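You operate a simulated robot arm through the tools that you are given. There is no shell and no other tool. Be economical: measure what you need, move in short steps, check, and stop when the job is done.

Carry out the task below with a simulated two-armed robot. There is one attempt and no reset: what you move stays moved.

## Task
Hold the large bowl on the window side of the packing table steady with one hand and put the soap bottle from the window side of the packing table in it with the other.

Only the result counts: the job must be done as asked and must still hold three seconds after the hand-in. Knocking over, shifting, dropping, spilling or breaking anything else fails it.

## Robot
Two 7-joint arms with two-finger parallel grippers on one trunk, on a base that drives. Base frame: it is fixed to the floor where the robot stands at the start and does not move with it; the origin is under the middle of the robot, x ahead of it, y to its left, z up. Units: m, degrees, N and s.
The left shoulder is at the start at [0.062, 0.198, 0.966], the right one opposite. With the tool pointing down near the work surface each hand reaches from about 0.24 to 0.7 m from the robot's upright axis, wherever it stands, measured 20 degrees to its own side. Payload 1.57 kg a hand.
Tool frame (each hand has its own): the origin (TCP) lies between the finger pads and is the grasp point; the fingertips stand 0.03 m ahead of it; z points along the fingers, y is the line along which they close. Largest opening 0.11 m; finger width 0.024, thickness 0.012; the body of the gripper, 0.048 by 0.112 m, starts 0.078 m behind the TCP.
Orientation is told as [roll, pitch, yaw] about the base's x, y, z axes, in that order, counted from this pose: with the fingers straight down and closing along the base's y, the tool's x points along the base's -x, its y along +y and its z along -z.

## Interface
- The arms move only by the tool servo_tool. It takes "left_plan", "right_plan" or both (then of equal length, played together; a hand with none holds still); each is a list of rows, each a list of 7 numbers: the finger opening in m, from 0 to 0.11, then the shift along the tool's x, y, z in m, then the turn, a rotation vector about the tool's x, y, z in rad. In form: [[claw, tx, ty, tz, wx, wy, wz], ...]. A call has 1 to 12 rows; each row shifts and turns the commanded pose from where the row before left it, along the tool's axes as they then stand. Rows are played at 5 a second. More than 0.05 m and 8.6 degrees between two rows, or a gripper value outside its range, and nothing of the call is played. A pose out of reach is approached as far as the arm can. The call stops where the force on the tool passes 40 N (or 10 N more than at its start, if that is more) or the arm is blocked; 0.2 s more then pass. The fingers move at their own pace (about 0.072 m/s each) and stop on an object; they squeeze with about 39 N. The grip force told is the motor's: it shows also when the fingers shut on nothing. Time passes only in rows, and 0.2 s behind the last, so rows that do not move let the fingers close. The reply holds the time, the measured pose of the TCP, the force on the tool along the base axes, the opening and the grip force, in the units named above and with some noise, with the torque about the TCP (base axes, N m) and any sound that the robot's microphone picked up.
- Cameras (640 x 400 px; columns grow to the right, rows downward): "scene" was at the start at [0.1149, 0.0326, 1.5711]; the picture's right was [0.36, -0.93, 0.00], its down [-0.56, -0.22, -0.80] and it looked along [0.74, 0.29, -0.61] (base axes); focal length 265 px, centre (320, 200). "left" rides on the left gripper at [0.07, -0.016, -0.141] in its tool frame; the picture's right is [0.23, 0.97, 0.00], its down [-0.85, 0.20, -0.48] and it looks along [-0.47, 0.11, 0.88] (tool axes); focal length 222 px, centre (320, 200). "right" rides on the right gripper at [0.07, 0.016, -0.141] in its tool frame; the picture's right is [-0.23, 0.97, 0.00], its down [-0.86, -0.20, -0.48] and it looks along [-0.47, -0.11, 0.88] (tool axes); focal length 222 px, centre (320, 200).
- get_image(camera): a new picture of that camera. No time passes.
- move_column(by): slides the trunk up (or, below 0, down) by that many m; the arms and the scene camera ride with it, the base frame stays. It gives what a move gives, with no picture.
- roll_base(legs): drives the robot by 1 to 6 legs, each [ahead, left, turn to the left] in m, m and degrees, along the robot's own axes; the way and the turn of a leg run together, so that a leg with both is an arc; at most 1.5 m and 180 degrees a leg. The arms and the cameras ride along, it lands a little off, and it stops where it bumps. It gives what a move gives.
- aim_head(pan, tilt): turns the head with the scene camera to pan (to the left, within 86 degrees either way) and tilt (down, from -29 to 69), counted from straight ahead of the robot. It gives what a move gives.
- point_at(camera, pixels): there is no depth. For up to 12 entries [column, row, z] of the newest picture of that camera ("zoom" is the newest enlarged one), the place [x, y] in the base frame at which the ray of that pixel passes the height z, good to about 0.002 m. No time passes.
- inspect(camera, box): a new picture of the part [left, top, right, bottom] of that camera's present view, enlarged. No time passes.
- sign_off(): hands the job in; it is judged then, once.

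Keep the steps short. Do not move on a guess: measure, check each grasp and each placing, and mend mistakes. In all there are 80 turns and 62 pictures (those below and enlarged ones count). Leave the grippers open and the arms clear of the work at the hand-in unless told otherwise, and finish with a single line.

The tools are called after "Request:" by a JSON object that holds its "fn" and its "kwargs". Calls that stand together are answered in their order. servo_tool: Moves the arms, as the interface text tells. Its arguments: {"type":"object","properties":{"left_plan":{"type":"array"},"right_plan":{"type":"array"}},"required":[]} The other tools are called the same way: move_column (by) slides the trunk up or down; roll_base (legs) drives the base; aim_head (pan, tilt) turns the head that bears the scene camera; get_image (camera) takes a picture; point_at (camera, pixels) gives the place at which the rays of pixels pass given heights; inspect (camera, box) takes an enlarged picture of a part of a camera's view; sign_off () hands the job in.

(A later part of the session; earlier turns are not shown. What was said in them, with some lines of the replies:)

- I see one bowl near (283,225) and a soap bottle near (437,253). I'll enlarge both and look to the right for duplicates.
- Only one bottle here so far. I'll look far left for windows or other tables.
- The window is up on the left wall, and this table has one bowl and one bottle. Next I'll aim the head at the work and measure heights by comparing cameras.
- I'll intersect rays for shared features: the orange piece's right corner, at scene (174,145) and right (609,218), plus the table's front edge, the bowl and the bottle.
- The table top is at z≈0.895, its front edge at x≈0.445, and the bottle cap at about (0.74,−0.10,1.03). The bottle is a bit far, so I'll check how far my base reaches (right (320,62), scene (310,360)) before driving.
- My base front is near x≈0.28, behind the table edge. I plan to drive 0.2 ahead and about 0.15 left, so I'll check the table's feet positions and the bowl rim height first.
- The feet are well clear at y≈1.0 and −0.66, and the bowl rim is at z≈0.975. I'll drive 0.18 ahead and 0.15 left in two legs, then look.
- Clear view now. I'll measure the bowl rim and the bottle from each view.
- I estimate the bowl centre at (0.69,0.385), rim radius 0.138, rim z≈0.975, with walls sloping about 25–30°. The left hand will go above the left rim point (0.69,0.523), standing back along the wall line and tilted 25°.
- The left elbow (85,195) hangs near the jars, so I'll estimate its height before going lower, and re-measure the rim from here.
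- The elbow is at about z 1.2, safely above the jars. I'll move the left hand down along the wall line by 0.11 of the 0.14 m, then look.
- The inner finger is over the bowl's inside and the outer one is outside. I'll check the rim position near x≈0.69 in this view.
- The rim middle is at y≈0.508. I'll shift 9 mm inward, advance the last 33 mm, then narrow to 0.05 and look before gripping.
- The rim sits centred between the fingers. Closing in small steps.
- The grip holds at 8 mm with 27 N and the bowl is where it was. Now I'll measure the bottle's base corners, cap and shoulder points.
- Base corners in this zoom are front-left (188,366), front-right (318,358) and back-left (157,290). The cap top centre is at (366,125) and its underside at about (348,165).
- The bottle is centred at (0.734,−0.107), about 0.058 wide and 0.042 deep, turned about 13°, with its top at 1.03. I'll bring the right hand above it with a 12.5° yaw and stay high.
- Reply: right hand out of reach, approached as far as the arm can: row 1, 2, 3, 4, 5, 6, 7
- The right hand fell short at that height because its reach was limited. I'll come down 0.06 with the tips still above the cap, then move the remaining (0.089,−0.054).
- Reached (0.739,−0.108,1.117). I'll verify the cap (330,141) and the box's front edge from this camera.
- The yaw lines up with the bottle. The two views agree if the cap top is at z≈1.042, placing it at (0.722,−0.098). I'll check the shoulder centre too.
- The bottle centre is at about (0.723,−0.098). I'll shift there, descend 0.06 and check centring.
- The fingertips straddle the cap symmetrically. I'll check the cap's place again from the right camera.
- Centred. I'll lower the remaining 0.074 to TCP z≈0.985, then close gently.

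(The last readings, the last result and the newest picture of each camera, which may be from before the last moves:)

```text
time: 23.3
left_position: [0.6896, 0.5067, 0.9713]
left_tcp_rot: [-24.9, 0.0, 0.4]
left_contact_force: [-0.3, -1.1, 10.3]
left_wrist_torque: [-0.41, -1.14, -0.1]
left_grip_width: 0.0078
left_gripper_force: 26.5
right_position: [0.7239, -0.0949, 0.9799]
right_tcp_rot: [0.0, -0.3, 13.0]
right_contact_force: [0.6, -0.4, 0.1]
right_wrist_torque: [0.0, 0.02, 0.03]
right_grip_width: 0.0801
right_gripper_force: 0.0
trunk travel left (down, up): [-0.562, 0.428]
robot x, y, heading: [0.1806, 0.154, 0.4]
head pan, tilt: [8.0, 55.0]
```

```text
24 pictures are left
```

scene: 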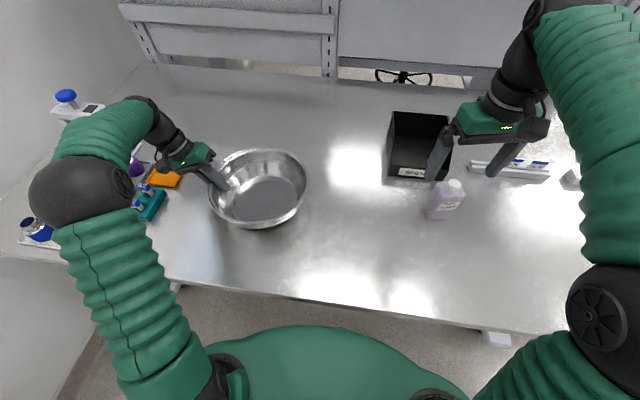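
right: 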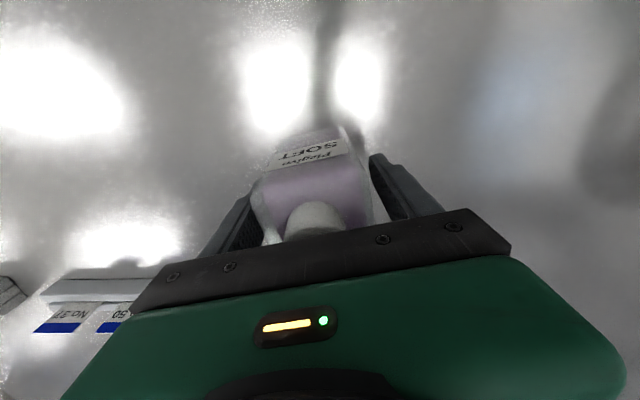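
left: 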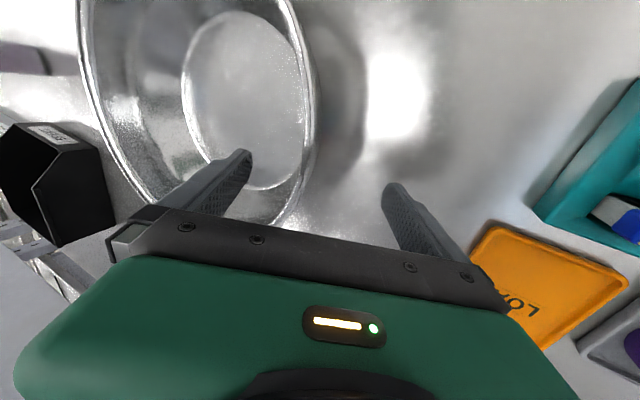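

The bottle is between the fingers. Closing on it.

Request:
{"fn": "servo_tool", "kwargs": {"right_plan": [[0.07, 0, 0, 0, 0, 0, 0], [0.06, 0, 0, 0, 0, 0, 0], [0.05, 0, 0, 0, 0, 0, 0], [0.03, 0, 0, 0, 0, 0, 0], [0.0, 0, 0, 0, 0, 0, 0], [0.0, 0, 0, 0, 0, 0, 0]]}}

Request:
{"fn": "get_image", "kwargs": {"camera": "right"}}

```text
time: 24.7
left_position: [0.6887, 0.5046, 0.9703]
left_tcp_rot: [-24.8, 0.0, 0.6]
left_contact_force: [-0.4, -1.2, 8.6]
left_wrist_torque: [-0.33, -1.04, -0.1]
left_grip_width: 0.0079
left_gripper_force: 27.0
right_position: [0.7248, -0.0961, 0.9817]
right_tcp_rot: [0.0, -0.3, 12.9]
right_contact_force: [0.7, -1.2, 0.6]
right_wrist_torque: [-0.26, -0.08, 0.06]
right_grip_width: 0.0619
right_gripper_force: 38.7
trunk travel left (down, up): [-0.562, 0.428]
robot x, y, heading: [0.1811, 0.1557, 0.3]
head pan, tilt: [8.0, 55.0]
```

```text
23 pictures are left
```

right: 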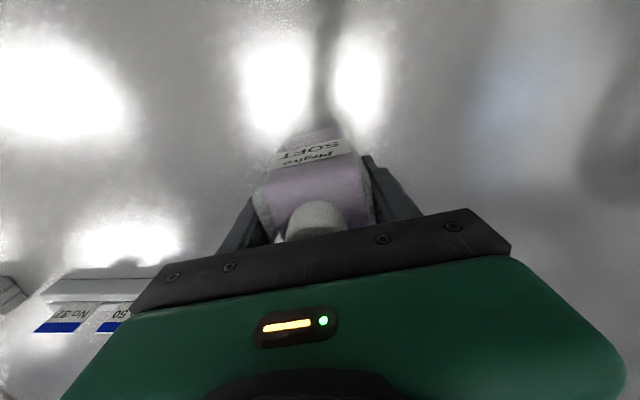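

The bottle is held (62 mm, 39 N). I'll lift it 0.13 straight up and check.

Request:
{"fn": "servo_tool", "kwargs": {"right_plan": [[0.0, 0, 0, -0.02, 0, 0, 0], [0.0, 0, 0, -0.035, 0, 0, 0], [0.0, 0, 0, -0.035, 0, 0, 0], [0.0, 0, 0, -0.035, 0, 0, 0], [0.0, 0, 0, 0, 0, 0, 0]]}}

Request:
{"fn": "get_image", "kwargs": {"camera": "scene"}}

```text
time: 25.9
left_position: [0.6888, 0.5058, 0.9711]
left_tcp_rot: [-25.0, 0.0, 0.4]
left_contact_force: [-2.6, -0.9, 11.5]
left_wrist_torque: [-0.39, -1.04, -0.17]
left_grip_width: 0.0079
left_gripper_force: 26.3
right_position: [0.7198, -0.0976, 1.1095]
right_tcp_rot: [0.1, -0.3, 13.0]
right_contact_force: [-0.1, -0.1, -3.9]
right_wrist_torque: [0.02, -0.04, -0.04]
right_grip_width: 0.0616
right_gripper_force: 39.0
trunk travel left (down, up): [-0.562, 0.428]
robot x, y, heading: [0.1753, 0.1537, 0.1]
head pan, tilt: [8.0, 55.0]
```

```text
22 pictures are left
```

scene: 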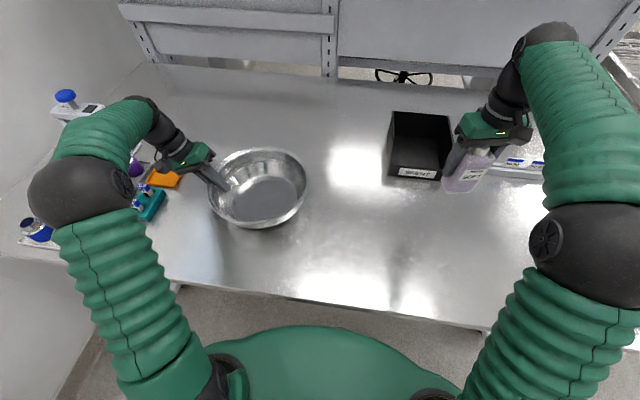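

Held firmly, about 0.4 kg. I'll move toward the bowl, 6 of 10 steps at this height, then check.

Request:
{"fn": "servo_tool", "kwargs": {"right_plan": [[0.0, -0.0046, 0.0444, 0, 0, 0, 0], [0.0, -0.0046, 0.0444, 0, 0, 0, 0], [0.0, -0.0046, 0.0444, 0, 0, 0, 0], [0.0, -0.0046, 0.0444, 0, 0, 0, 0], [0.0, -0.0046, 0.0444, 0, 0, 0, 0], [0.0, -0.0046, 0.0444, 0, 0, 0, 0], [0.0, 0, 0, 0, 0, 0, 0]]}}

Request:
{"fn": "get_image", "kwargs": {"camera": "scene"}}

```text
time: 27.5
left_position: [0.6899, 0.5062, 0.9712]
left_tcp_rot: [-25.0, 0.0, 0.4]
left_contact_force: [-1.6, -1.0, 9.5]
left_wrist_torque: [-0.33, -1.02, -0.21]
left_grip_width: 0.0079
left_gripper_force: 27.4
right_position: [0.6892, 0.1711, 1.1072]
right_tcp_rot: [0.1, -0.3, 12.9]
right_contact_force: [0.3, 0.3, -3.4]
right_wrist_torque: [-0.03, -0.01, 0.01]
right_grip_width: 0.062
right_gripper_force: 39.0
trunk travel left (down, up): [-0.562, 0.428]
robot x, y, heading: [0.1746, 0.1562, 0.5]
head pan, tilt: [8.0, 55.0]
```

```text
21 pictures are left
```

scene: 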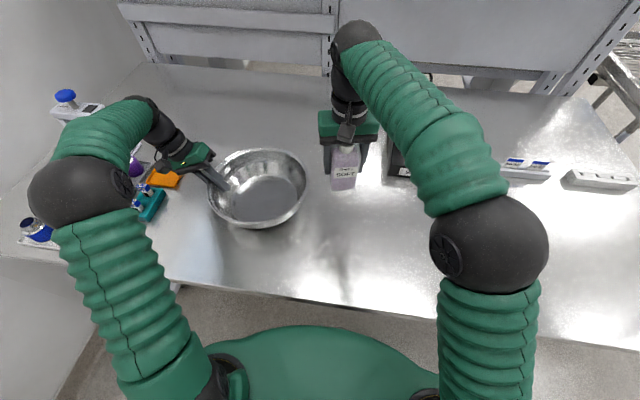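

All fine. I'll re-measure the bowl rim and floor before lowering.

Request:
{"fn": "inspect", "kwargs": {"camera": "scene", "box": [190, 130, 350, 230]}}

Request:
{"fn": "point_at", "kwargs": {"camera": "scene", "pixels": [[208, 190, 0.975], [307, 188, 0.975], [258, 148, 0.975], [258, 229, 0.975]]}}

```text
4.00 times, centred on (270, 180) of scene
```

zoom: 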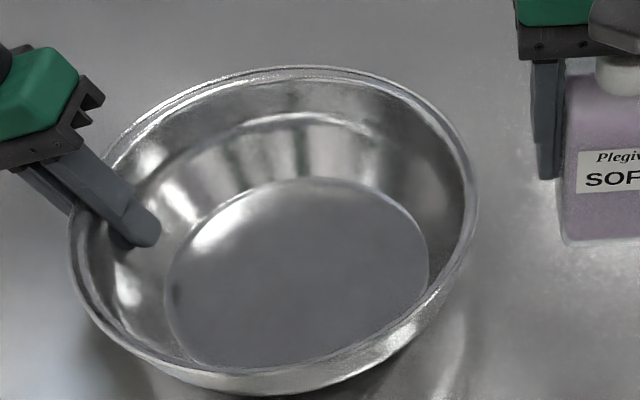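

```text
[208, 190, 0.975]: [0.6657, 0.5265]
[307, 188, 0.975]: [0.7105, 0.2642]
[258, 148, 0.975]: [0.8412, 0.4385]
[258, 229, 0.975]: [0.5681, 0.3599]
```

The bowl seems to have shifted or tilted about 1 cm at gripping (near rim row 236→229). I'll look from the right camera to see if it sits flat.

Request:
{"fn": "get_image", "kwargs": {"camera": "right"}}

Request:
{"fn": "get_image", "kwargs": {"camera": "left"}}

```text
19 pictures are left
```

right: 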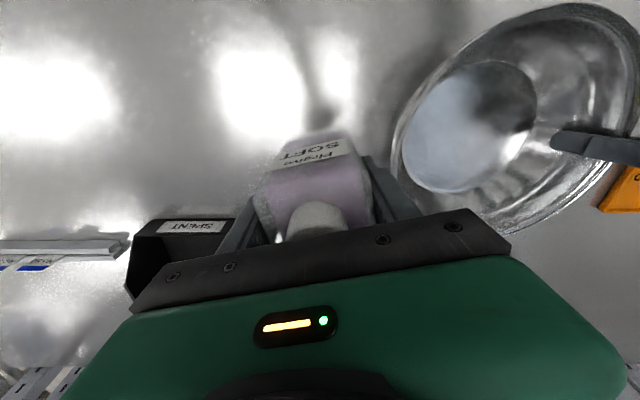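

```text
18 pictures are left
```

left: 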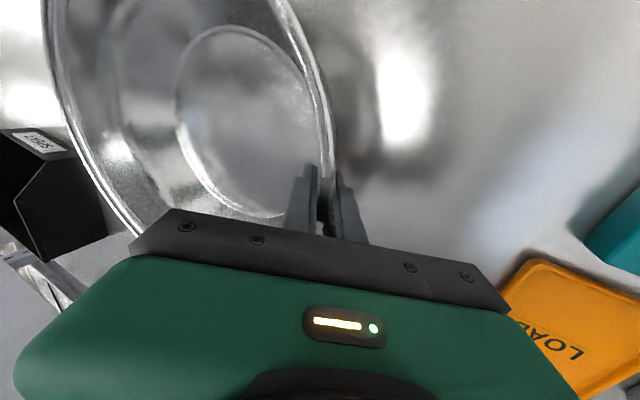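

Request:
{"fn": "point_at", "kwargs": {"camera": "right", "pixels": [[575, 3, 0.965], [575, 3, 0.985], [575, 3, 1.005], [393, 160, 0.955], [393, 160, 0.975], [515, 237, 0.965], [515, 237, 0.985]]}}

Request:
{"fn": "point_at", "kwargs": {"camera": "scene", "pixels": [[258, 229, 0.965], [258, 229, 0.985], [258, 229, 1.005], [307, 188, 0.955], [258, 148, 0.965], [258, 148, 0.955], [264, 198, 0.9]]}}

```text
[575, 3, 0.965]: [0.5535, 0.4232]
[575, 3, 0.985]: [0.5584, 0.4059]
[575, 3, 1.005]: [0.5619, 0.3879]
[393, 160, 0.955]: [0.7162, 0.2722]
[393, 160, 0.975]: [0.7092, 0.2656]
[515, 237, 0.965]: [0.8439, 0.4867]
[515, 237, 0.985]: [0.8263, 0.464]
```

```text
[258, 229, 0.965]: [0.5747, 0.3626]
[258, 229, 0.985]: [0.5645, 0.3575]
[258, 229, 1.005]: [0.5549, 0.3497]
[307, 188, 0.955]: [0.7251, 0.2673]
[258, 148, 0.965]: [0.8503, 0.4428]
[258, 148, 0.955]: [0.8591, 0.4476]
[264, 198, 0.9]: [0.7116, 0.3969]
```

The bowl is pressed slightly off level by my grip (near rim reads about 0.99, with a 1 Nm torque). I'll relax the left grip to let it settle flat, with the bottle held clear.

Request:
{"fn": "servo_tool", "kwargs": {"left_plan": [[0.012, 0, 0, 0, 0, 0, 0], [0.02, 0, 0, 0, 0, 0, 0], [0.03, 0, 0, 0, 0, 0, 0], [0.03, 0, 0, 0, 0, 0, 0]]}}

Request:
{"fn": "inspect", "kwargs": {"camera": "scene", "box": [190, 130, 350, 230]}}

Request:
{"fn": "get_image", "kwargs": {"camera": "left"}}

```text
time: 28.5
left_position: [0.6899, 0.5068, 0.9695]
left_tcp_rot: [-25.1, 0.0, 0.6]
left_contact_force: [0.0, 0.5, -0.2]
left_wrist_torque: [0.0, -0.02, -0.01]
left_grip_width: 0.03
left_gripper_force: 0.0
right_position: [0.6905, 0.1723, 1.1082]
right_tcp_rot: [0.0, -0.2, 13.0]
right_contact_force: [-1.3, 0.4, -3.6]
right_wrist_torque: [0.0, -0.03, 0.01]
right_grip_width: 0.0619
right_gripper_force: 38.8
trunk travel left (down, up): [-0.562, 0.428]
robot x, y, heading: [0.1774, 0.1559, 0.5]
head pan, tilt: [8.0, 55.0]
```

```text
4.00 times, centred on (270, 180) of scene
```

zoom: 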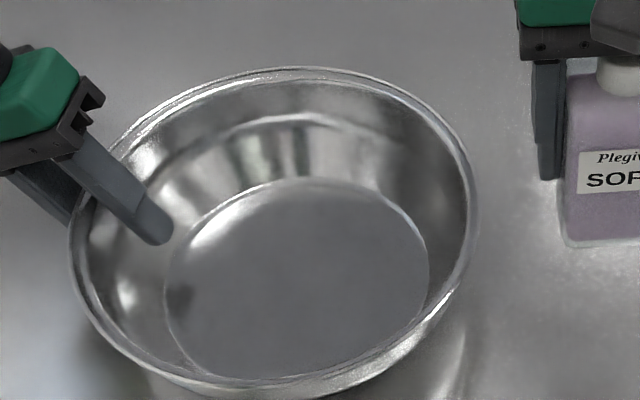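

```text
16 pictures are left
```

left: 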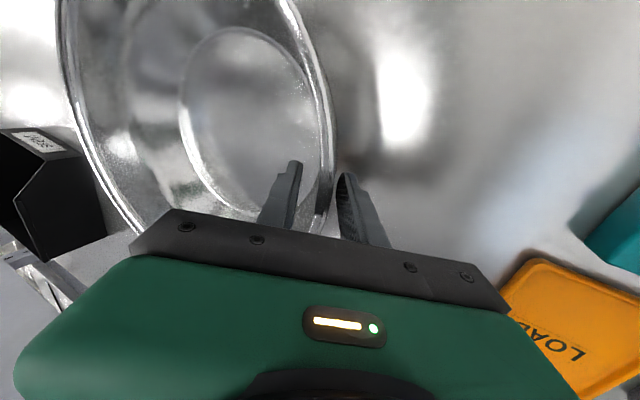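

Released, the bowl settled flat. It had tilted because the grip was off the rim's tangent point, so I'll measure the rim precisely to re-grip properly.

Request:
{"fn": "point_at", "kwargs": {"camera": "left", "pixels": [[325, 90, 0.972], [331, 120, 0.972], [334, 145, 0.972], [333, 180, 0.972], [327, 212, 0.972], [62, 60, 0.972], [100, 170, 0.972], [130, 220, 0.972]]}}

Request:
{"fn": "get_image", "kwargs": {"camera": "scene"}}

Request:
{"fn": "point_at", "kwargs": {"camera": "scene", "pixels": [[207, 192, 0.972], [308, 188, 0.972], [262, 146, 0.972], [220, 163, 0.972], [302, 166, 0.972], [260, 229, 0.972]]}}

```text
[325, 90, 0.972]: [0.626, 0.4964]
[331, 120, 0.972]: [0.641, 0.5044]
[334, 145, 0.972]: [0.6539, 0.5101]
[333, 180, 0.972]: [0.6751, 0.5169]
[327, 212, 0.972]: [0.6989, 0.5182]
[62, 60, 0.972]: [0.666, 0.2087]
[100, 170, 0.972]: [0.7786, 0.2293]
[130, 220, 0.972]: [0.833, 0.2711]
```

```text
15 pictures are left
```

scene: 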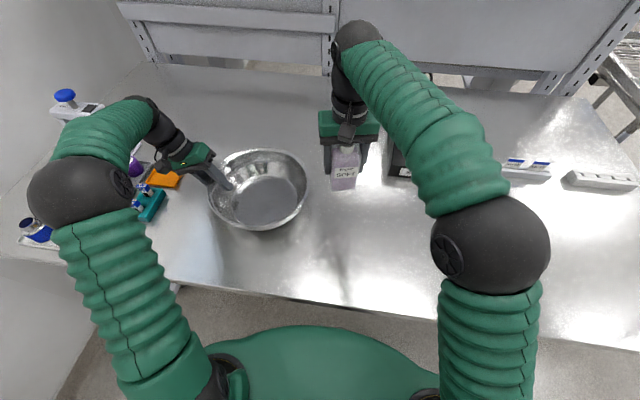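

```text
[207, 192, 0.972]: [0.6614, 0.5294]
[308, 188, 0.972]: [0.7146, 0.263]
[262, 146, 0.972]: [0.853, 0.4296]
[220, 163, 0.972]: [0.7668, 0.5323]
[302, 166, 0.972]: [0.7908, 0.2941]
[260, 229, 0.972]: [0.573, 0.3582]
```

The bowl centre is now (0.711,0.39), so the tangent point is at x≈0.711. I'll open slightly, shift the left hand +0.02 in x and +0.004 in y, then close stepwise.

Request:
{"fn": "servo_tool", "kwargs": {"left_plan": [[0.05, 0, 0, 0, 0, 0, 0], [0.05, 0, 0.004, 0, 0, 0, 0], [0.05, -0.021, 0, 0, 0, 0, 0], [0.035, 0, 0, 0, 0, 0, 0], [0.025, 0, 0, 0, 0, 0, 0], [0.015, 0, 0, 0, 0, 0, 0], [0.008, 0, 0, 0, 0, 0, 0], [0.0, 0, 0, 0, 0, 0, 0], [0.0, 0, 0, 0, 0, 0, 0]]}}

Request:
{"fn": "inspect", "kwargs": {"camera": "scene", "box": [190, 130, 350, 230]}}

```text
time: 30.5
left_position: [0.712, 0.5125, 0.9679]
left_tcp_rot: [-25.0, 0.1, 0.5]
left_contact_force: [-0.9, -1.4, 1.2]
left_wrist_torque: [0.32, -0.24, -0.1]
left_grip_width: 0.011
left_gripper_force: 28.3
right_position: [0.6891, 0.1725, 1.1088]
right_tcp_rot: [0.1, -0.3, 13.0]
right_contact_force: [-0.3, 0.7, -4.3]
right_wrist_torque: [-0.01, -0.03, 0.0]
right_grip_width: 0.0618
right_gripper_force: 39.3
trunk travel left (down, up): [-0.562, 0.428]
robot x, y, heading: [0.1796, 0.1488, 0.7]
head pan, tilt: [8.0, 55.0]
```

```text
4.00 times, centred on (270, 180) of scene
```

zoom: 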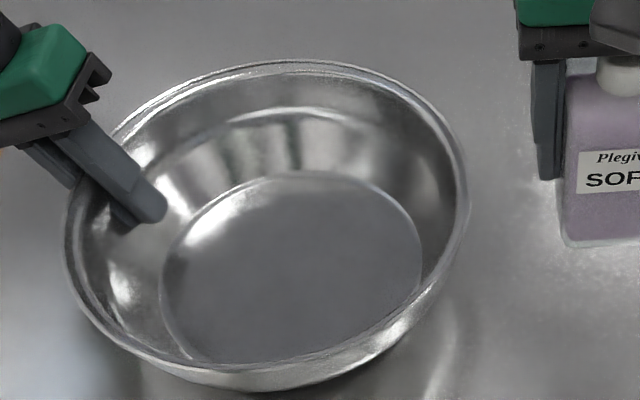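

This grip is much cleaner (about 1 N, small torque). Now I'll carry the bottle over the bowl to about (0.695,0.375), staying at this height.

Request:
{"fn": "servo_tool", "kwargs": {"right_plan": [[0.0, -0.0103, 0.0392, 0, 0, 0, 0], [0.0, -0.0103, 0.0392, 0, 0, 0, 0], [0.0, -0.0103, 0.0392, 0, 0, 0, 0], [0.0, -0.0103, 0.0392, 0, 0, 0, 0], [0.0, -0.0103, 0.0392, 0, 0, 0, 0], [0.0, 0, 0, 0, 0, 0, 0]]}}

Request:
{"fn": "get_image", "kwargs": {"camera": "scene"}}

Request:
{"fn": "point_at", "kwargs": {"camera": "scene", "pixels": [[262.5, 197.5, 0.9], [230, 202, 0.9], [295, 192, 0.9], [267, 172, 0.9], [258, 221, 0.9]]}}

```text
time: 31.7
left_position: [0.7095, 0.5103, 0.9712]
left_tcp_rot: [-24.8, -0.3, 0.6]
left_contact_force: [-0.8, 3.9, 4.7]
left_wrist_torque: [0.19, -0.81, 0.32]
left_grip_width: 0.0102
left_gripper_force: 27.9
right_position: [0.7172, 0.247, 1.1082]
right_tcp_rot: [1.0, -1.1, 3.0]
right_contact_force: [0.8, 0.5, -3.0]
right_wrist_torque: [0.02, -0.04, 0.01]
right_grip_width: 0.062
right_gripper_force: 38.8
right hand out of reach, approached as far as the arm can: row 3, 4, 5
trunk travel left (down, up): [-0.562, 0.428]
robot x, y, heading: [0.1759, 0.1538, 0.6]
head pan, tilt: [8.0, 55.0]
stopped in row 5 (right hand): the arm was blocked; the commanded pose is now the measured one
```

```text
13 pictures are left
```

scene: 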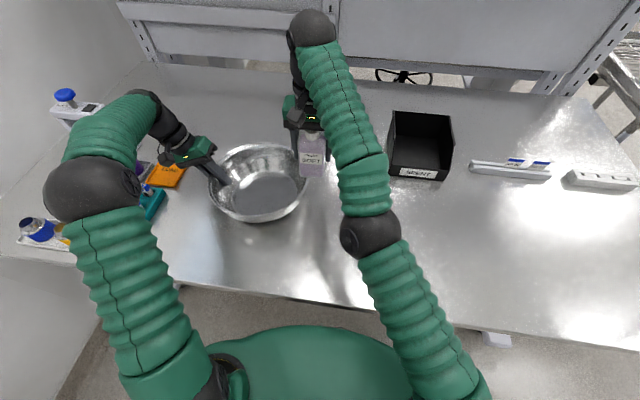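

```text
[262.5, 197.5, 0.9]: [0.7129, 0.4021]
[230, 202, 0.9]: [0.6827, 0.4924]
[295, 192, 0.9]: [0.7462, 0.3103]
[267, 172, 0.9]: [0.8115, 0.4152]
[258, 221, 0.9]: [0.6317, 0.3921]
```

The right arm runs out of reach before the bowl centre. I'll release the bowl with the left hand, back it out along the wall line, then drive the base 0.14 left so both hands reach. The bottle stays held high.

Request:
{"fn": "servo_tool", "kwargs": {"left_plan": [[0.015, 0, 0, 0, 0, 0, 0], [0.03, 0, 0, 0, 0, 0, 0], [0.06, 0, 0, 0, 0, 0, 0], [0.06, 0, 0, 0, 0, 0, 0], [0.06, 0, 0, -0.03, 0, 0, 0], [0.06, 0, 0, -0.04, 0, 0, 0], [0.06, 0, 0, -0.04, 0, 0, 0], [0.06, 0, 0, -0.04, 0, 0, 0], [0.06, 0, -0.021, -0.0453, 0, 0, 0], [0.06, 0, 0, 0, 0, 0, 0]]}}

Request:
{"fn": "get_image", "kwargs": {"camera": "scene"}}

```text
time: 33.9
left_position: [0.7008, 0.5669, 1.1182]
left_tcp_rot: [-24.8, 0.0, 0.6]
left_contact_force: [-0.1, -0.3, -0.7]
left_wrist_torque: [0.01, 0.03, -0.03]
left_grip_width: 0.0601
left_gripper_force: 0.0
left hand out of reach, approached as far as the arm can: row 8, 9
right_position: [0.7199, 0.247, 1.1031]
right_tcp_rot: [0.6, -0.8, 3.0]
right_contact_force: [0.4, -0.9, -4.0]
right_wrist_torque: [0.0, -0.01, 0.0]
right_grip_width: 0.0623
right_gripper_force: 38.9
trunk travel left (down, up): [-0.562, 0.428]
robot x, y, heading: [0.1775, 0.1558, 0.3]
head pan, tilt: [8.0, 55.0]
```

```text
12 pictures are left
```

scene: 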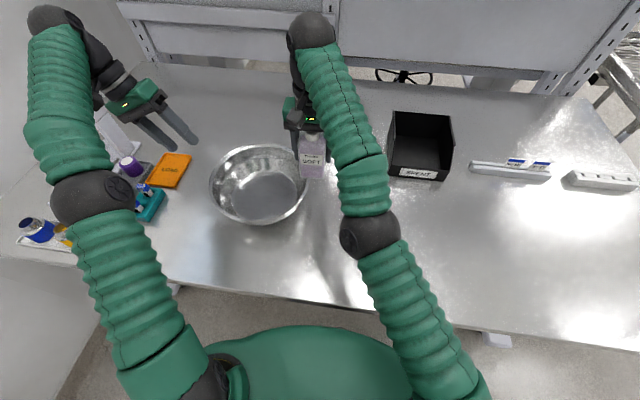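

Both hands are clear (left tips about 1.08, bottle bottom about 1.02 against the rim at 0.975). Driving 0.14 left.

Request:
{"fn": "roll_base", "kwargs": {"legs": [[0.0, 0.14, 0]]}}

Request:
{"fn": "get_image", "kwargs": {"camera": "scene"}}

```text
time: 35.2
left_position: [0.6988, 0.6915, 1.1237]
left_tcp_rot: [-24.2, -0.4, 0.4]
left_contact_force: [1.0, -1.0, 0.0]
left_wrist_torque: [0.08, -0.04, -0.02]
left_grip_width: 0.0601
left_gripper_force: 0.1
right_position: [0.7187, 0.3702, 1.105]
right_tcp_rot: [1.1, -1.1, 2.5]
right_contact_force: [-0.1, -1.2, -3.4]
right_wrist_torque: [0.09, -0.01, -0.05]
right_grip_width: 0.0619
right_gripper_force: 39.3
trunk travel left (down, up): [-0.562, 0.428]
robot x, y, heading: [0.1796, 0.2954, 0.2]
head pan, tilt: [8.0, 55.0]
```

```text
11 pictures are left
```

scene: 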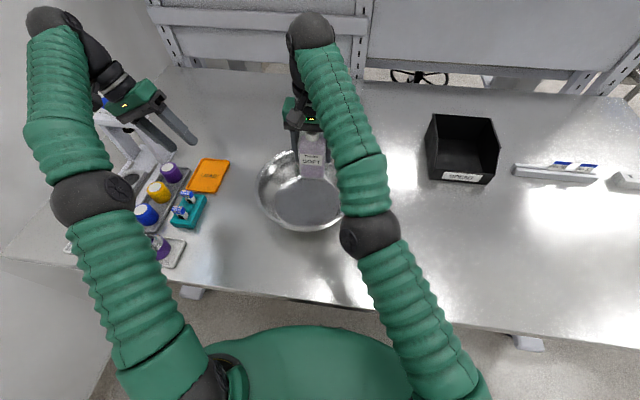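

The bottle now hangs over the bowl at (0.719,0.370). I'll measure the rim again for the left hand.

Request:
{"fn": "point_at", "kwargs": {"camera": "scene", "pixels": [[257, 192, 0.972], [300, 231, 0.972], [268, 165, 0.972], [264, 212, 0.972], [280, 225, 0.972]]}}

Request:
{"fn": "servo_tool", "kwargs": {"left_plan": [[0.07, -0.003, -0.024, 0.0, 0, 0, 0], [0.07, -0.003, -0.024, 0.02, 0, 0, 0], [0.07, -0.003, -0.024, 0.025, 0, 0, 0], [0.07, -0.003, -0.023, 0.025, 0, 0, 0], [0.07, 0, 0, 0.03, 0, 0, 0], [0.07, 0, 0, 0.03, 0, 0, 0], [0.07, 0, 0, 0.03, 0, 0, 0], [0.07, 0, 0, 0, 0, 0, 0]]}}

Request:
{"fn": "get_image", "kwargs": {"camera": "left"}}

```text
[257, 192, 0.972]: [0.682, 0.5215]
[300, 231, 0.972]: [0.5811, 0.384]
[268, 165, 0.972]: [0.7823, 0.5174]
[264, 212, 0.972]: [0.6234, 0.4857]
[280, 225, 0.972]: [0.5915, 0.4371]
```

```text
time: 37.0
left_position: [0.711, 0.554, 1.0125]
left_tcp_rot: [-25.0, -0.4, 0.4]
left_contact_force: [-0.7, 0.4, 0.0]
left_wrist_torque: [-0.07, 0.01, 0.01]
left_grip_width: 0.07
left_gripper_force: 0.1
right_position: [0.72, 0.3853, 1.1042]
right_tcp_rot: [0.2, -1.2, 2.0]
right_contact_force: [0.1, -0.6, -3.9]
right_wrist_torque: [-0.03, -0.05, 0.04]
right_grip_width: 0.0618
right_gripper_force: 39.3
trunk travel left (down, up): [-0.562, 0.428]
robot x, y, heading: [0.1768, 0.2899, 0.3]
head pan, tilt: [8.0, 55.0]
```

```text
10 pictures are left
```

left: 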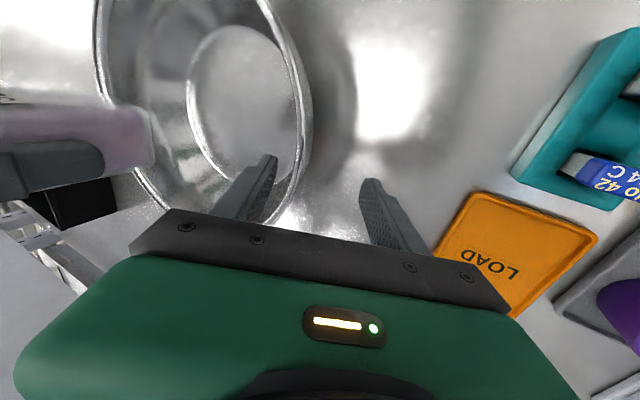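

I'll read the rim's tangent point from this left view.

Request:
{"fn": "point_at", "kwargs": {"camera": "left", "pixels": [[300, 75, 0.972], [309, 105, 0.972], [311, 130, 0.972], [308, 155, 0.972], [302, 180, 0.972], [292, 205, 0.972], [280, 225, 0.972]]}}

```text
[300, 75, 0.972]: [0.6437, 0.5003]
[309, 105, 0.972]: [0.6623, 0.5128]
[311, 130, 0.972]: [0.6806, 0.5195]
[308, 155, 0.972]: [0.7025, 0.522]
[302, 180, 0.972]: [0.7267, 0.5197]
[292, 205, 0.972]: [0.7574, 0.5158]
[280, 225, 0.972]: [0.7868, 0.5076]
```

The tangent is at x≈0.712 and y≈0.521. I'll shift −0.0145 in tool y, advance 0.056, and grip stepwise.

Request:
{"fn": "servo_tool", "kwargs": {"left_plan": [[0.07, -0.001, -0.0145, 0, 0, 0, 0], [0.07, 0, 0, 0.028, 0, 0, 0], [0.07, 0, 0, 0.028, 0, 0, 0], [0.05, 0, 0, 0, 0, 0, 0], [0.035, 0, 0, 0, 0, 0, 0], [0.025, 0, 0, 0, 0, 0, 0], [0.018, 0, 0, 0, 0, 0, 0], [0.012, 0, 0, 0, 0, 0, 0], [0.006, 0, 0, 0, 0, 0, 0], [0.0, 0, 0, 0, 0, 0, 0], [0.0, 0, 0, 0, 0, 0, 0]]}}

Request:
{"fn": "get_image", "kwargs": {"camera": "scene"}}

```text
time: 39.4
left_position: [0.716, 0.5105, 0.9683]
left_tcp_rot: [-24.9, -0.4, 0.4]
left_contact_force: [-0.2, -1.9, 0.6]
left_wrist_torque: [0.47, -0.19, -0.04]
left_grip_width: 0.0099
left_gripper_force: 28.1
right_position: [0.7202, 0.3801, 1.1068]
right_tcp_rot: [0.4, -1.1, 2.1]
right_contact_force: [0.0, 0.4, -3.4]
right_wrist_torque: [0.0, -0.03, -0.01]
right_grip_width: 0.0622
right_gripper_force: 38.8
trunk travel left (down, up): [-0.562, 0.428]
robot x, y, heading: [0.1754, 0.2914, 0.2]
head pan, tilt: [8.0, 55.0]
```

```text
9 pictures are left
```

scene: 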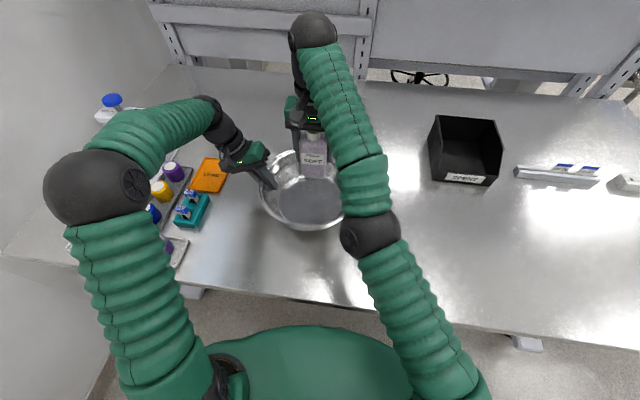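

Clean grip, bowl steady, and the bottle over its centre at (0.72,0.38). Lowering 0.095 first.

Request:
{"fn": "servo_tool", "kwargs": {"right_plan": [[0.0, 0, 0, 0.025, 0, 0, 0], [0.0, 0, 0, 0.025, 0, 0, 0], [0.0, 0, 0, 0.025, 0, 0, 0], [0.0, 0, 0, 0.02, 0, 0, 0], [0.0, 0, 0, 0, 0, 0, 0]]}}

Request:
{"fn": "inspect", "kwargs": {"camera": "scene", "box": [230, 110, 390, 240]}}

```text
time: 40.6
left_position: [0.7168, 0.5112, 0.9687]
left_tcp_rot: [-25.0, -0.4, 0.4]
left_contact_force: [-0.4, 0.8, -3.6]
left_wrist_torque: [0.59, -0.09, 0.01]
left_grip_width: 0.0101
left_gripper_force: 28.5
right_position: [0.7501, 0.3988, 1.026]
right_tcp_rot: [0.4, -0.9, 2.1]
right_contact_force: [0.6, -0.3, -2.7]
right_wrist_torque: [0.01, -0.01, 0.01]
right_grip_width: 0.0619
right_gripper_force: 39.2
right hand out of reach, approached as far as the arm can: row 1, 2, 3, 4
trunk travel left (down, up): [-0.562, 0.428]
robot x, y, heading: [0.1763, 0.2892, 0.6]
head pan, tilt: [8.0, 55.0]
```

```text
3.08 times, centred on (310, 175) of scene
```

zoom: 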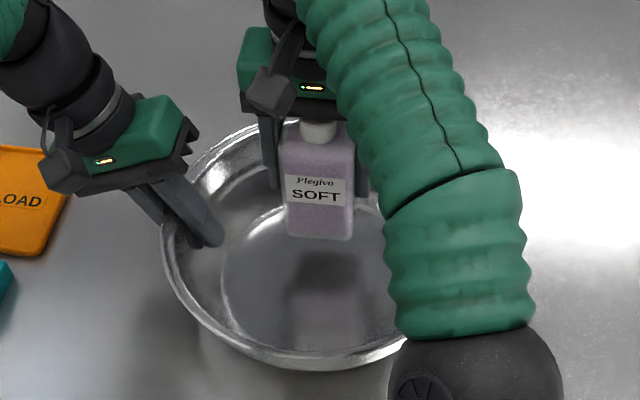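

The hand drifted out to (0.750,0.399). I'll move it back over the centre, to about (0.71,0.378), at this height.

Request:
{"fn": "servo_tool", "kwargs": {"right_plan": [[0.0, 0.02, -0.01, 0, 0, 0, 0], [0.0, 0.02, -0.01, 0, 0, 0, 0], [0.0, 0, 0, 0, 0, 0, 0]]}}

```text
time: 41.4
left_position: [0.7156, 0.512, 0.9669]
left_tcp_rot: [-24.8, -0.6, 0.5]
left_contact_force: [3.2, 3.3, 14.6]
left_wrist_torque: [0.27, -0.49, 0.18]
left_grip_width: 0.01
left_gripper_force: 28.1
right_position: [0.7443, 0.3958, 1.0341]
right_tcp_rot: [0.3, -0.9, 2.1]
right_contact_force: [-0.2, 0.2, -3.4]
right_wrist_torque: [-0.01, -0.01, 0.01]
right_grip_width: 0.062
right_gripper_force: 38.9
right hand out of reach, approached as far as the arm can: row 1, 2
trunk travel left (down, up): [-0.562, 0.428]
robot x, y, heading: [0.1734, 0.2915, 0.5]
head pan, tilt: [8.0, 55.0]
```

The elbow seems stuck in a near-straight pose: the command is about (0.68,0.36,1.01) but the hand stays on its reach limit. I'll raise the command 0.04 and turn the wrist back toward 13° to free it. The bottle stays inside the bowl's outline.

Request:
{"fn": "servo_tool", "kwargs": {"right_plan": [[0.0, 0, 0, -0.02, 0, 0, 0], [0.0, 0, 0, -0.02, 0, 0, -0.06], [0.0, 0, 0, 0, 0, 0, -0.06], [0.0, 0, 0, 0, 0, 0, 0]]}}

```text
time: 42.4
left_position: [0.7167, 0.5103, 0.9677]
left_tcp_rot: [-24.9, -0.3, 0.4]
left_contact_force: [-0.6, 0.1, -4.7]
left_wrist_torque: [0.57, -0.03, 0.02]
left_grip_width: 0.0099
left_gripper_force: 28.6
right_position: [0.7323, 0.3887, 1.0787]
right_tcp_rot: [0.4, -1.1, 9.1]
right_contact_force: [0.6, -0.8, -4.4]
right_wrist_torque: [-0.03, 0.01, 0.01]
right_grip_width: 0.0621
right_gripper_force: 38.6
right hand out of reach, approached as far as the arm can: row 1, 2
trunk travel left (down, up): [-0.562, 0.428]
robot x, y, heading: [0.1789, 0.2922, 0.2]
head pan, tilt: [8.0, 55.0]
```

Now the rotation rows were no longer flagged. I'll try a small inward move of 0.03 toward my own side.

Request:
{"fn": "servo_tool", "kwargs": {"right_plan": [[0.0, 0.0, -0.015, 0, 0, 0, 0], [0.0, 0.0, -0.015, 0, 0, 0, 0], [0.0, 0, 0, 0, 0, 0, 0]]}}

```text
time: 43.2
left_position: [0.7171, 0.5117, 0.9678]
left_tcp_rot: [-24.8, -0.4, 0.3]
left_contact_force: [0.0, 1.3, 4.0]
left_wrist_torque: [0.44, -0.19, 0.01]
left_grip_width: 0.01
left_gripper_force: 28.2
right_position: [0.7432, 0.3658, 1.0787]
right_tcp_rot: [0.2, -0.9, 9.3]
right_contact_force: [0.6, -0.7, -3.6]
right_wrist_torque: [0.01, 0.01, 0.0]
right_grip_width: 0.0618
right_gripper_force: 39.3
right hand out of reach, approached as far as the arm can: row 1, 2
trunk travel left (down, up): [-0.562, 0.428]
robot x, y, heading: [0.1768, 0.2886, 0.2]
head pan, tilt: [8.0, 55.0]
```

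Still pinned on the limit. The bottle is above rim level here, so it's safe to pull further toward the robot: 0.08 along tool x.

Request:
{"fn": "servo_tool", "kwargs": {"right_plan": [[0.0, 0.03, 0, 0, 0, 0, 0], [0.0, 0.03, 0, 0, 0, 0, 0], [0.0, 0.02, 0, 0, 0, 0, 0], [0.0, 0, 0, 0, 0, 0, 0]]}}

```text
time: 44.2
left_position: [0.7158, 0.5117, 0.9682]
left_tcp_rot: [-24.9, -0.5, 0.4]
left_contact_force: [1.4, 1.2, 3.0]
left_wrist_torque: [0.51, -0.24, 0.05]
left_grip_width: 0.0098
left_gripper_force: 27.8
right_position: [0.7277, 0.376, 1.0975]
right_tcp_rot: [0.2, -1.0, 9.4]
right_contact_force: [-0.4, -0.6, -3.4]
right_wrist_torque: [0.01, -0.02, -0.03]
right_grip_width: 0.062
right_gripper_force: 39.5
right hand out of reach, approached as far as the arm can: row 1, 2, 3
trunk travel left (down, up): [-0.562, 0.428]
robot x, y, heading: [0.1783, 0.289, 0.1]
head pan, tilt: [8.0, 55.0]
```

The arm still slides along its reach sphere. I'll go back the way it came, right and inward, so the elbow can bend, staying above the rim.

Request:
{"fn": "servo_tool", "kwargs": {"right_plan": [[0.0, 0.02, -0.04, 0, 0, 0, 0], [0.0, 0.02, -0.04, 0, 0, 0, 0], [0.0, 0.02, -0.04, 0, 0, 0, 0], [0.0, 0, 0, 0, 0, 0, 0]]}}

```text
time: 45.2
left_position: [0.7162, 0.5085, 0.9678]
left_tcp_rot: [-24.9, -0.3, 0.3]
left_contact_force: [-0.9, -2.3, -3.0]
left_wrist_torque: [0.53, -0.02, -0.03]
left_grip_width: 0.01
left_gripper_force: 27.6
right_position: [0.7577, 0.2755, 1.1148]
right_tcp_rot: [0.8, -1.0, 9.1]
right_contact_force: [-0.1, 0.3, -3.6]
right_wrist_torque: [0.0, -0.03, -0.01]
right_grip_width: 0.0618
right_gripper_force: 39.0
right hand out of reach, approached as far as the arm can: row 1, 2, 3
trunk travel left (down, up): [-0.562, 0.428]
robot x, y, heading: [0.1781, 0.2875, 0.1]
head pan, tilt: [8.0, 55.0]
```

I'll test the same sequence that freed it the first time: yaw turns, then straight down, limited to 0.03 (bottle bottom stays above 1.0).

Request:
{"fn": "servo_tool", "kwargs": {"right_plan": [[0.0, 0, 0, 0, 0, 0, 0.109], [0.0, 0, 0, 0, 0, 0, 0.109], [0.0, 0, 0, 0.03, 0, 0, 0], [0.0, 0, 0, 0, 0, 0, 0]]}}

```text
time: 46.2
left_position: [0.7157, 0.5106, 0.9677]
left_tcp_rot: [-24.8, -0.4, 0.4]
left_contact_force: [0.6, 0.3, 0.9]
left_wrist_torque: [0.51, -0.21, 0.04]
left_grip_width: 0.0101
left_gripper_force: 27.9
right_position: [0.7589, 0.2807, 1.0849]
right_tcp_rot: [0.5, -1.0, -3.2]
right_contact_force: [-0.8, 0.4, -3.0]
right_wrist_torque: [-0.01, -0.02, -0.04]
right_grip_width: 0.0618
right_gripper_force: 38.8
trunk travel left (down, up): [-0.562, 0.428]
robot x, y, heading: [0.1759, 0.291, 0.3]
head pan, tilt: [8.0, 55.0]
```

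Unlocked. Now inward first, then left, to about (0.70,0.358), still above the rim.

Request:
{"fn": "servo_tool", "kwargs": {"right_plan": [[0.0, 0.032, 0, 0, 0, 0, 0], [0.0, 0.031, 0, 0, 0, 0, 0], [0.0, 0, 0.038, 0, 0, 0, 0], [0.0, 0, 0.038, 0, 0, 0, 0], [0.0, 0, 0, 0, 0, 0, 0]]}}

```text
time: 47.4
left_position: [0.7156, 0.5115, 0.968]
left_tcp_rot: [-24.8, -0.3, 0.5]
left_contact_force: [1.2, 0.9, -3.2]
left_wrist_torque: [0.5, 0.02, 0.02]
left_grip_width: 0.0103
left_gripper_force: 28.6
right_position: [0.699, 0.3622, 1.0825]
right_tcp_rot: [0.6, -1.0, -3.2]
right_contact_force: [0.5, 0.4, -3.7]
right_wrist_torque: [-0.02, -0.05, -0.01]
right_grip_width: 0.0617
right_gripper_force: 38.8
trunk travel left (down, up): [-0.562, 0.428]
robot x, y, heading: [0.1771, 0.2907, 0.5]
head pan, tilt: [8.0, 55.0]
```

Tracking well at (0.699,0.362). Lowering 0.075.

Request:
{"fn": "servo_tool", "kwargs": {"right_plan": [[0.0, -0.004, 0.008, 0.02, 0, 0, 0], [0.0, 0, 0, 0.02, 0, 0, 0], [0.0, 0, 0, 0.02, 0, 0, 0], [0.0, 0, 0, 0.015, 0, 0, 0], [0.0, 0, 0, 0, 0, 0, 0]]}}

Request:
{"fn": "inspect", "kwargs": {"camera": "scene", "box": [230, 110, 390, 240]}}

```text
time: 48.6
left_position: [0.7167, 0.5106, 0.9676]
left_tcp_rot: [-24.9, -0.3, 0.4]
left_contact_force: [-1.2, -0.8, -0.3]
left_wrist_torque: [0.51, -0.03, -0.06]
left_grip_width: 0.01
left_gripper_force: 28.3
right_position: [0.707, 0.3691, 1.0077]
right_tcp_rot: [0.5, -0.9, -3.3]
right_contact_force: [-0.7, 0.0, -4.8]
right_wrist_torque: [-0.01, -0.01, 0.01]
right_grip_width: 0.0618
right_gripper_force: 38.9
trunk travel left (down, up): [-0.562, 0.428]
robot x, y, heading: [0.1772, 0.2864, 0.3]
head pan, tilt: [8.0, 55.0]
```

```text
3.08 times, centred on (310, 175) of scene
```

zoom: 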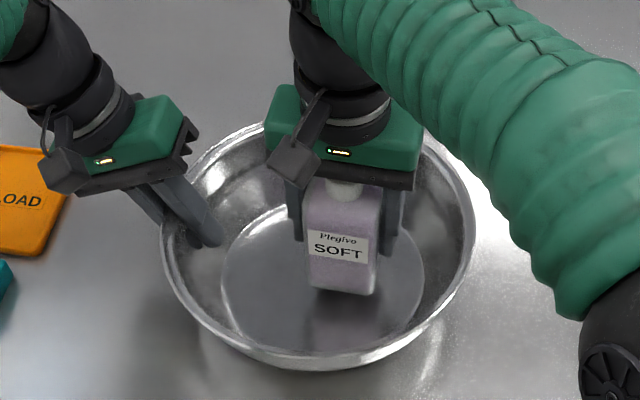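

The bottle is over the bowl floor with about 2 cm to go. I'll lower in 5 mm steps, 15 mm first.

Request:
{"fn": "servo_tool", "kwargs": {"right_plan": [[0.0, 0, 0, 0.006, 0, 0, 0], [0.0, 0, 0, 0.005, 0, 0, 0], [0.0, 0, 0, 0.004, 0, 0, 0], [0.0, 0, 0, 0, 0, 0, 0]]}}

```text
time: 49.6
left_position: [0.716, 0.5113, 0.9686]
left_tcp_rot: [-24.9, -0.3, 0.4]
left_contact_force: [-1.1, -1.5, -1.7]
left_wrist_torque: [0.79, -0.01, -0.04]
left_grip_width: 0.0105
left_gripper_force: 28.5
right_position: [0.7059, 0.3701, 0.9932]
right_tcp_rot: [0.5, -1.0, -3.0]
right_contact_force: [0.8, 0.0, -2.4]
right_wrist_torque: [-0.02, -0.03, 0.01]
right_grip_width: 0.0619
right_gripper_force: 39.0
trunk travel left (down, up): [-0.562, 0.428]
robot x, y, heading: [0.1759, 0.2897, 0.3]
head pan, tilt: [8.0, 55.0]
```

The weight reading drops (−2.4 N), so contact is starting. Two more small steps.

Request:
{"fn": "servo_tool", "kwargs": {"right_plan": [[0.0, 0, 0, 0.002, 0, 0, 0], [0.0, 0, 0, 0, 0, 0, 0]]}}

Request:
{"fn": "inspect", "kwargs": {"camera": "scene", "box": [230, 110, 390, 240]}}

```text
time: 50.2
left_position: [0.7159, 0.511, 0.968]
left_tcp_rot: [-24.8, -0.3, 0.5]
left_contact_force: [-1.4, -0.5, -0.8]
left_wrist_torque: [0.47, -0.04, -0.06]
left_grip_width: 0.01
left_gripper_force: 27.9
right_position: [0.7062, 0.3691, 0.993]
right_tcp_rot: [0.5, -1.0, -3.1]
right_contact_force: [0.0, -0.4, -3.2]
right_wrist_torque: [-0.02, 0.01, 0.02]
right_grip_width: 0.0619
right_gripper_force: 39.2
trunk travel left (down, up): [-0.562, 0.428]
robot x, y, heading: [0.1789, 0.2892, 0.2]
head pan, tilt: [8.0, 55.0]
```

```text
3.08 times, centred on (310, 175) of scene
```

zoom: 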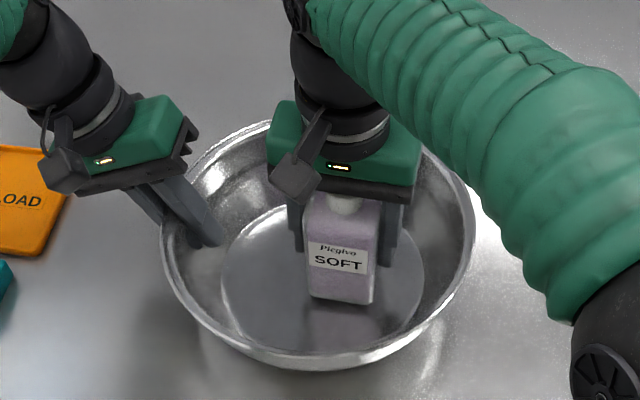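

Still carrying weight (−3.2 N), so not resting yet. I'll continue in 2–3 mm steps and read the force.

Request:
{"fn": "servo_tool", "kwargs": {"right_plan": [[0.0, 0, 0, 0.002, 0, 0, 0], [0.0, 0, 0, 0.002, 0, 0, 0], [0.0, 0, 0, 0, 0, 0, 0]]}}

```text
time: 51.0
left_position: [0.7153, 0.5111, 0.9692]
left_tcp_rot: [-24.9, -0.3, 0.5]
left_contact_force: [0.2, -3.9, -3.7]
left_wrist_torque: [1.53, -0.53, 0.07]
left_grip_width: 0.0101
left_gripper_force: 28.5
right_position: [0.7061, 0.3687, 0.9881]
right_tcp_rot: [0.7, -1.1, -3.1]
right_contact_force: [0.0, 2.1, 3.8]
right_wrist_torque: [-0.08, 0.19, -0.08]
right_grip_width: 0.0619
right_gripper_force: 38.8
trunk travel left (down, up): [-0.562, 0.428]
robot x, y, heading: [0.1796, 0.2885, 0.2]
head pan, tilt: [8.0, 55.0]
```

The bottle rests on the bowl floor (+3.8 N). Opening the right hand gently while the left keeps holding.

Request:
{"fn": "servo_tool", "kwargs": {"right_plan": [[0.064, 0, 0, 0, 0, 0, 0], [0.068, 0, 0, 0, 0, 0, 0], [0.075, 0, 0, 0, 0, 0, 0], [0.085, 0, 0, 0, 0, 0, 0], [0.09, 0, 0, 0, 0, 0, 0]]}}

Request:
{"fn": "inspect", "kwargs": {"camera": "scene", "box": [230, 110, 390, 240]}}

```text
time: 52.2
left_position: [0.7162, 0.512, 0.9686]
left_tcp_rot: [-24.9, -0.3, 0.4]
left_contact_force: [0.8, 0.4, -1.0]
left_wrist_torque: [0.67, -0.15, -0.01]
left_grip_width: 0.0099
left_gripper_force: 28.4
right_position: [0.7069, 0.3685, 0.9865]
right_tcp_rot: [0.6, -1.0, -3.1]
right_contact_force: [-0.1, 0.1, 0.1]
right_wrist_torque: [-0.01, 0.02, -0.01]
right_grip_width: 0.0901
right_gripper_force: 0.1
trunk travel left (down, up): [-0.562, 0.428]
robot x, y, heading: [0.1774, 0.2907, 0.2]
head pan, tilt: [8.0, 55.0]
```

```text
3.08 times, centred on (310, 175) of scene
```

zoom: 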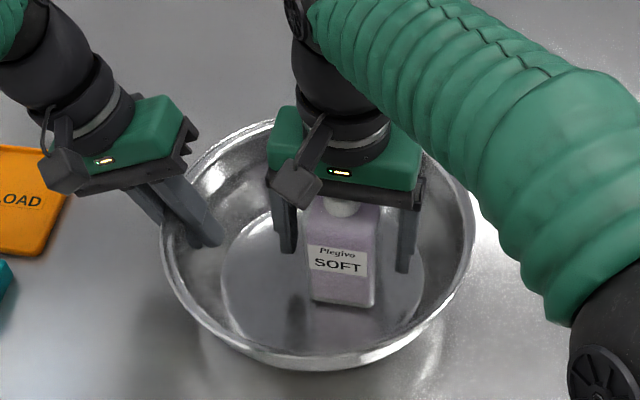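

The bottle stands free. Raising the right hand straight up 0.115, then away to the right.

Request:
{"fn": "servo_tool", "kwargs": {"right_plan": [[0.09, 0, 0, -0.02, 0, 0, 0], [0.09, 0, 0, -0.03, 0, 0, 0], [0.09, 0, 0, -0.03, 0, 0, 0], [0.09, 0, 0, -0.025, 0, 0, 0], [0.09, 0, 0, -0.01, 0, 0, 0], [0.09, 0.01, -0.04, 0, 0, 0, 0], [0.09, 0.01, -0.04, 0, 0, 0, 0], [0.09, 0.01, -0.04, 0, 0, 0, 0], [0.09, 0.01, -0.04, 0, 0, 0, 0], [0.11, 0.01, -0.04, 0, 0, 0, 0], [0.11, 0.01, -0.04, 0, 0, 0, 0]]}}

Request:
{"fn": "inspect", "kwargs": {"camera": "scene", "box": [230, 110, 390, 240]}}

```text
time: 54.6
left_position: [0.7161, 0.5103, 0.9689]
left_tcp_rot: [-24.8, -0.2, 0.4]
left_contact_force: [-1.0, 2.0, -1.6]
left_wrist_torque: [1.11, -0.14, 0.03]
left_grip_width: 0.0103
left_gripper_force: 27.9
right_position: [0.6291, 0.1312, 1.0967]
right_tcp_rot: [0.6, -1.1, -3.1]
right_contact_force: [0.3, -0.5, 0.5]
right_wrist_torque: [0.01, 0.0, 0.04]
right_grip_width: 0.1099
right_gripper_force: 0.1
trunk travel left (down, up): [-0.562, 0.428]
robot x, y, heading: [0.1753, 0.2883, 0.3]
head pan, tilt: [8.0, 55.0]
```

```text
3.08 times, centred on (310, 175) of scene
```

zoom: 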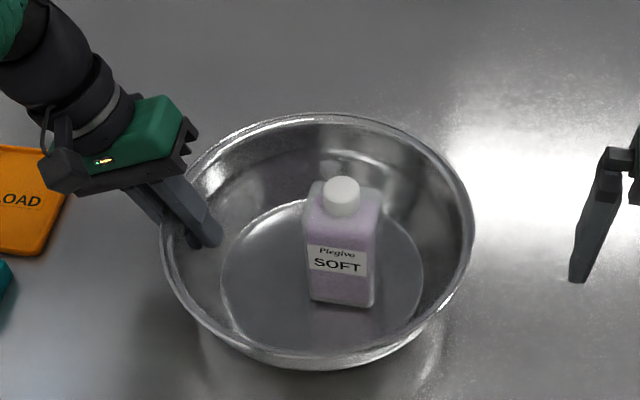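

The bottle stands upright in the bowl and the right hand is clear. Now I'll ease the left grip open slowly so the bowl settles softly.

Request:
{"fn": "servo_tool", "kwargs": {"left_plan": [[0.009, 0, 0, 0, 0, 0, 0], [0.0105, 0, 0, 0, 0, 0, 0], [0.012, 0, 0, 0, 0, 0, 0], [0.014, 0, 0, 0, 0, 0, 0], [0.017, 0, 0, 0, 0, 0, 0], [0.021, 0, 0, 0, 0, 0, 0], [0.028, 0, 0, 0, 0, 0, 0], [0.04, 0, 0, 0, 0, 0, 0], [0.055, 0, 0, 0, 0, 0, 0], [0.06, 0, 0, 0, 0, 0, 0]]}}

Request:
{"fn": "inspect", "kwargs": {"camera": "scene", "box": [230, 110, 390, 240]}}

```text
time: 56.8
left_position: [0.7163, 0.5107, 0.9684]
left_tcp_rot: [-24.9, -0.5, 0.4]
left_contact_force: [-0.3, 0.3, -0.6]
left_wrist_torque: [0.01, 0.03, -0.02]
left_grip_width: 0.0598
left_gripper_force: 0.1
right_position: [0.6304, 0.1313, 1.099]
right_tcp_rot: [0.6, -1.1, -3.0]
right_contact_force: [0.1, 0.1, -0.5]
right_wrist_torque: [-0.02, 0.0, -0.01]
right_grip_width: 0.1099
right_gripper_force: 0.1
trunk travel left (down, up): [-0.562, 0.428]
robot x, y, heading: [0.1778, 0.2906, 0.4]
head pan, tilt: [8.0, 55.0]
```

```text
3.08 times, centred on (310, 175) of scene
```

zoom: 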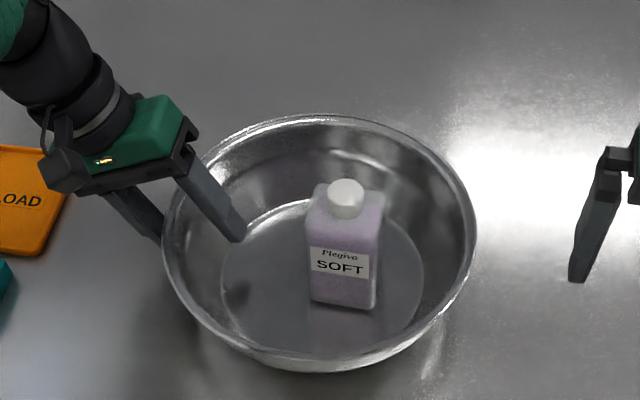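

Bowl and bottle are stable. Backing the left hand out along the wall line, then a little up.

Request:
{"fn": "servo_tool", "kwargs": {"left_plan": [[0.06, 0, 0, -0.02, 0, 0, 0], [0.06, 0, 0, -0.03, 0, 0, 0], [0.06, 0, 0, -0.03, 0, 0, 0], [0.06, 0, 0, -0.03, 0, 0, 0], [0.06, 0, 0, -0.03, 0, 0, 0], [0.06, 0, 0, 0, 0, 0, 0], [0.06, 0, 0, 0, 0, 0, 0]]}}

Request:
{"fn": "get_image", "kwargs": {"camera": "scene"}}

```text
time: 58.4
left_position: [0.7091, 0.5716, 1.0956]
left_tcp_rot: [-24.8, -0.4, 0.4]
left_contact_force: [-0.1, -0.1, -0.4]
left_wrist_torque: [0.01, -0.05, 0.0]
left_grip_width: 0.06
left_gripper_force: 0.0
right_position: [0.6298, 0.1313, 1.098]
right_tcp_rot: [0.6, -1.0, -3.1]
right_contact_force: [0.1, 0.9, 0.6]
right_wrist_torque: [-0.02, -0.02, 0.0]
right_grip_width: 0.1099
right_gripper_force: 0.0
trunk travel left (down, up): [-0.562, 0.428]
robot x, y, heading: [0.1792, 0.2931, 0.5]
head pan, tilt: [8.0, 55.0]
```

```text
2 pictures are left
```

scene: 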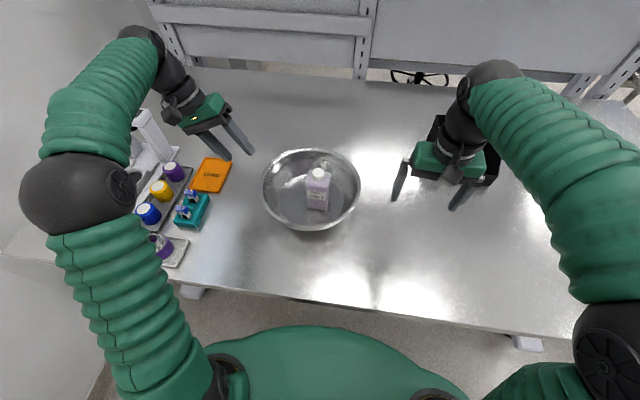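

The bottle stands in the bowl, everything else is undisturbed, and both hands are open and clear. I'll open the left gripper fully and hand in.

Request:
{"fn": "servo_tool", "kwargs": {"left_plan": [[0.11, 0, 0, 0, 0, 0, 0], [0.11, 0, 0, 0, 0, 0, 0], [0.11, 0, 0, 0, 0, 0, 0]]}}

Request:
{"fn": "sign_off", "kwargs": {}}

```text
time: 59.2
left_position: [0.7088, 0.5725, 1.0953]
left_tcp_rot: [-24.9, -0.3, 0.4]
left_contact_force: [0.1, -0.6, 0.4]
left_wrist_torque: [-0.02, 0.0, 0.0]
left_grip_width: 0.1098
left_gripper_force: 0.1
right_position: [0.6311, 0.1307, 1.0985]
right_tcp_rot: [0.6, -1.0, -3.1]
right_contact_force: [0.1, 0.3, 0.0]
right_wrist_torque: [0.0, -0.02, 0.02]
right_grip_width: 0.1099
right_gripper_force: 0.0
trunk travel left (down, up): [-0.562, 0.428]
robot x, y, heading: [0.1751, 0.2912, 0.3]
head pan, tilt: [8.0, 55.0]
```

```text
The job is handed in.
```

The soap bottle stands upright in the large bowl, placed by the right hand while the left held the rim; the bowl sits about 2 cm from where it started because gripping nudged it, nothing else looked disturbed in the last picture, and both grippers are open and clear.
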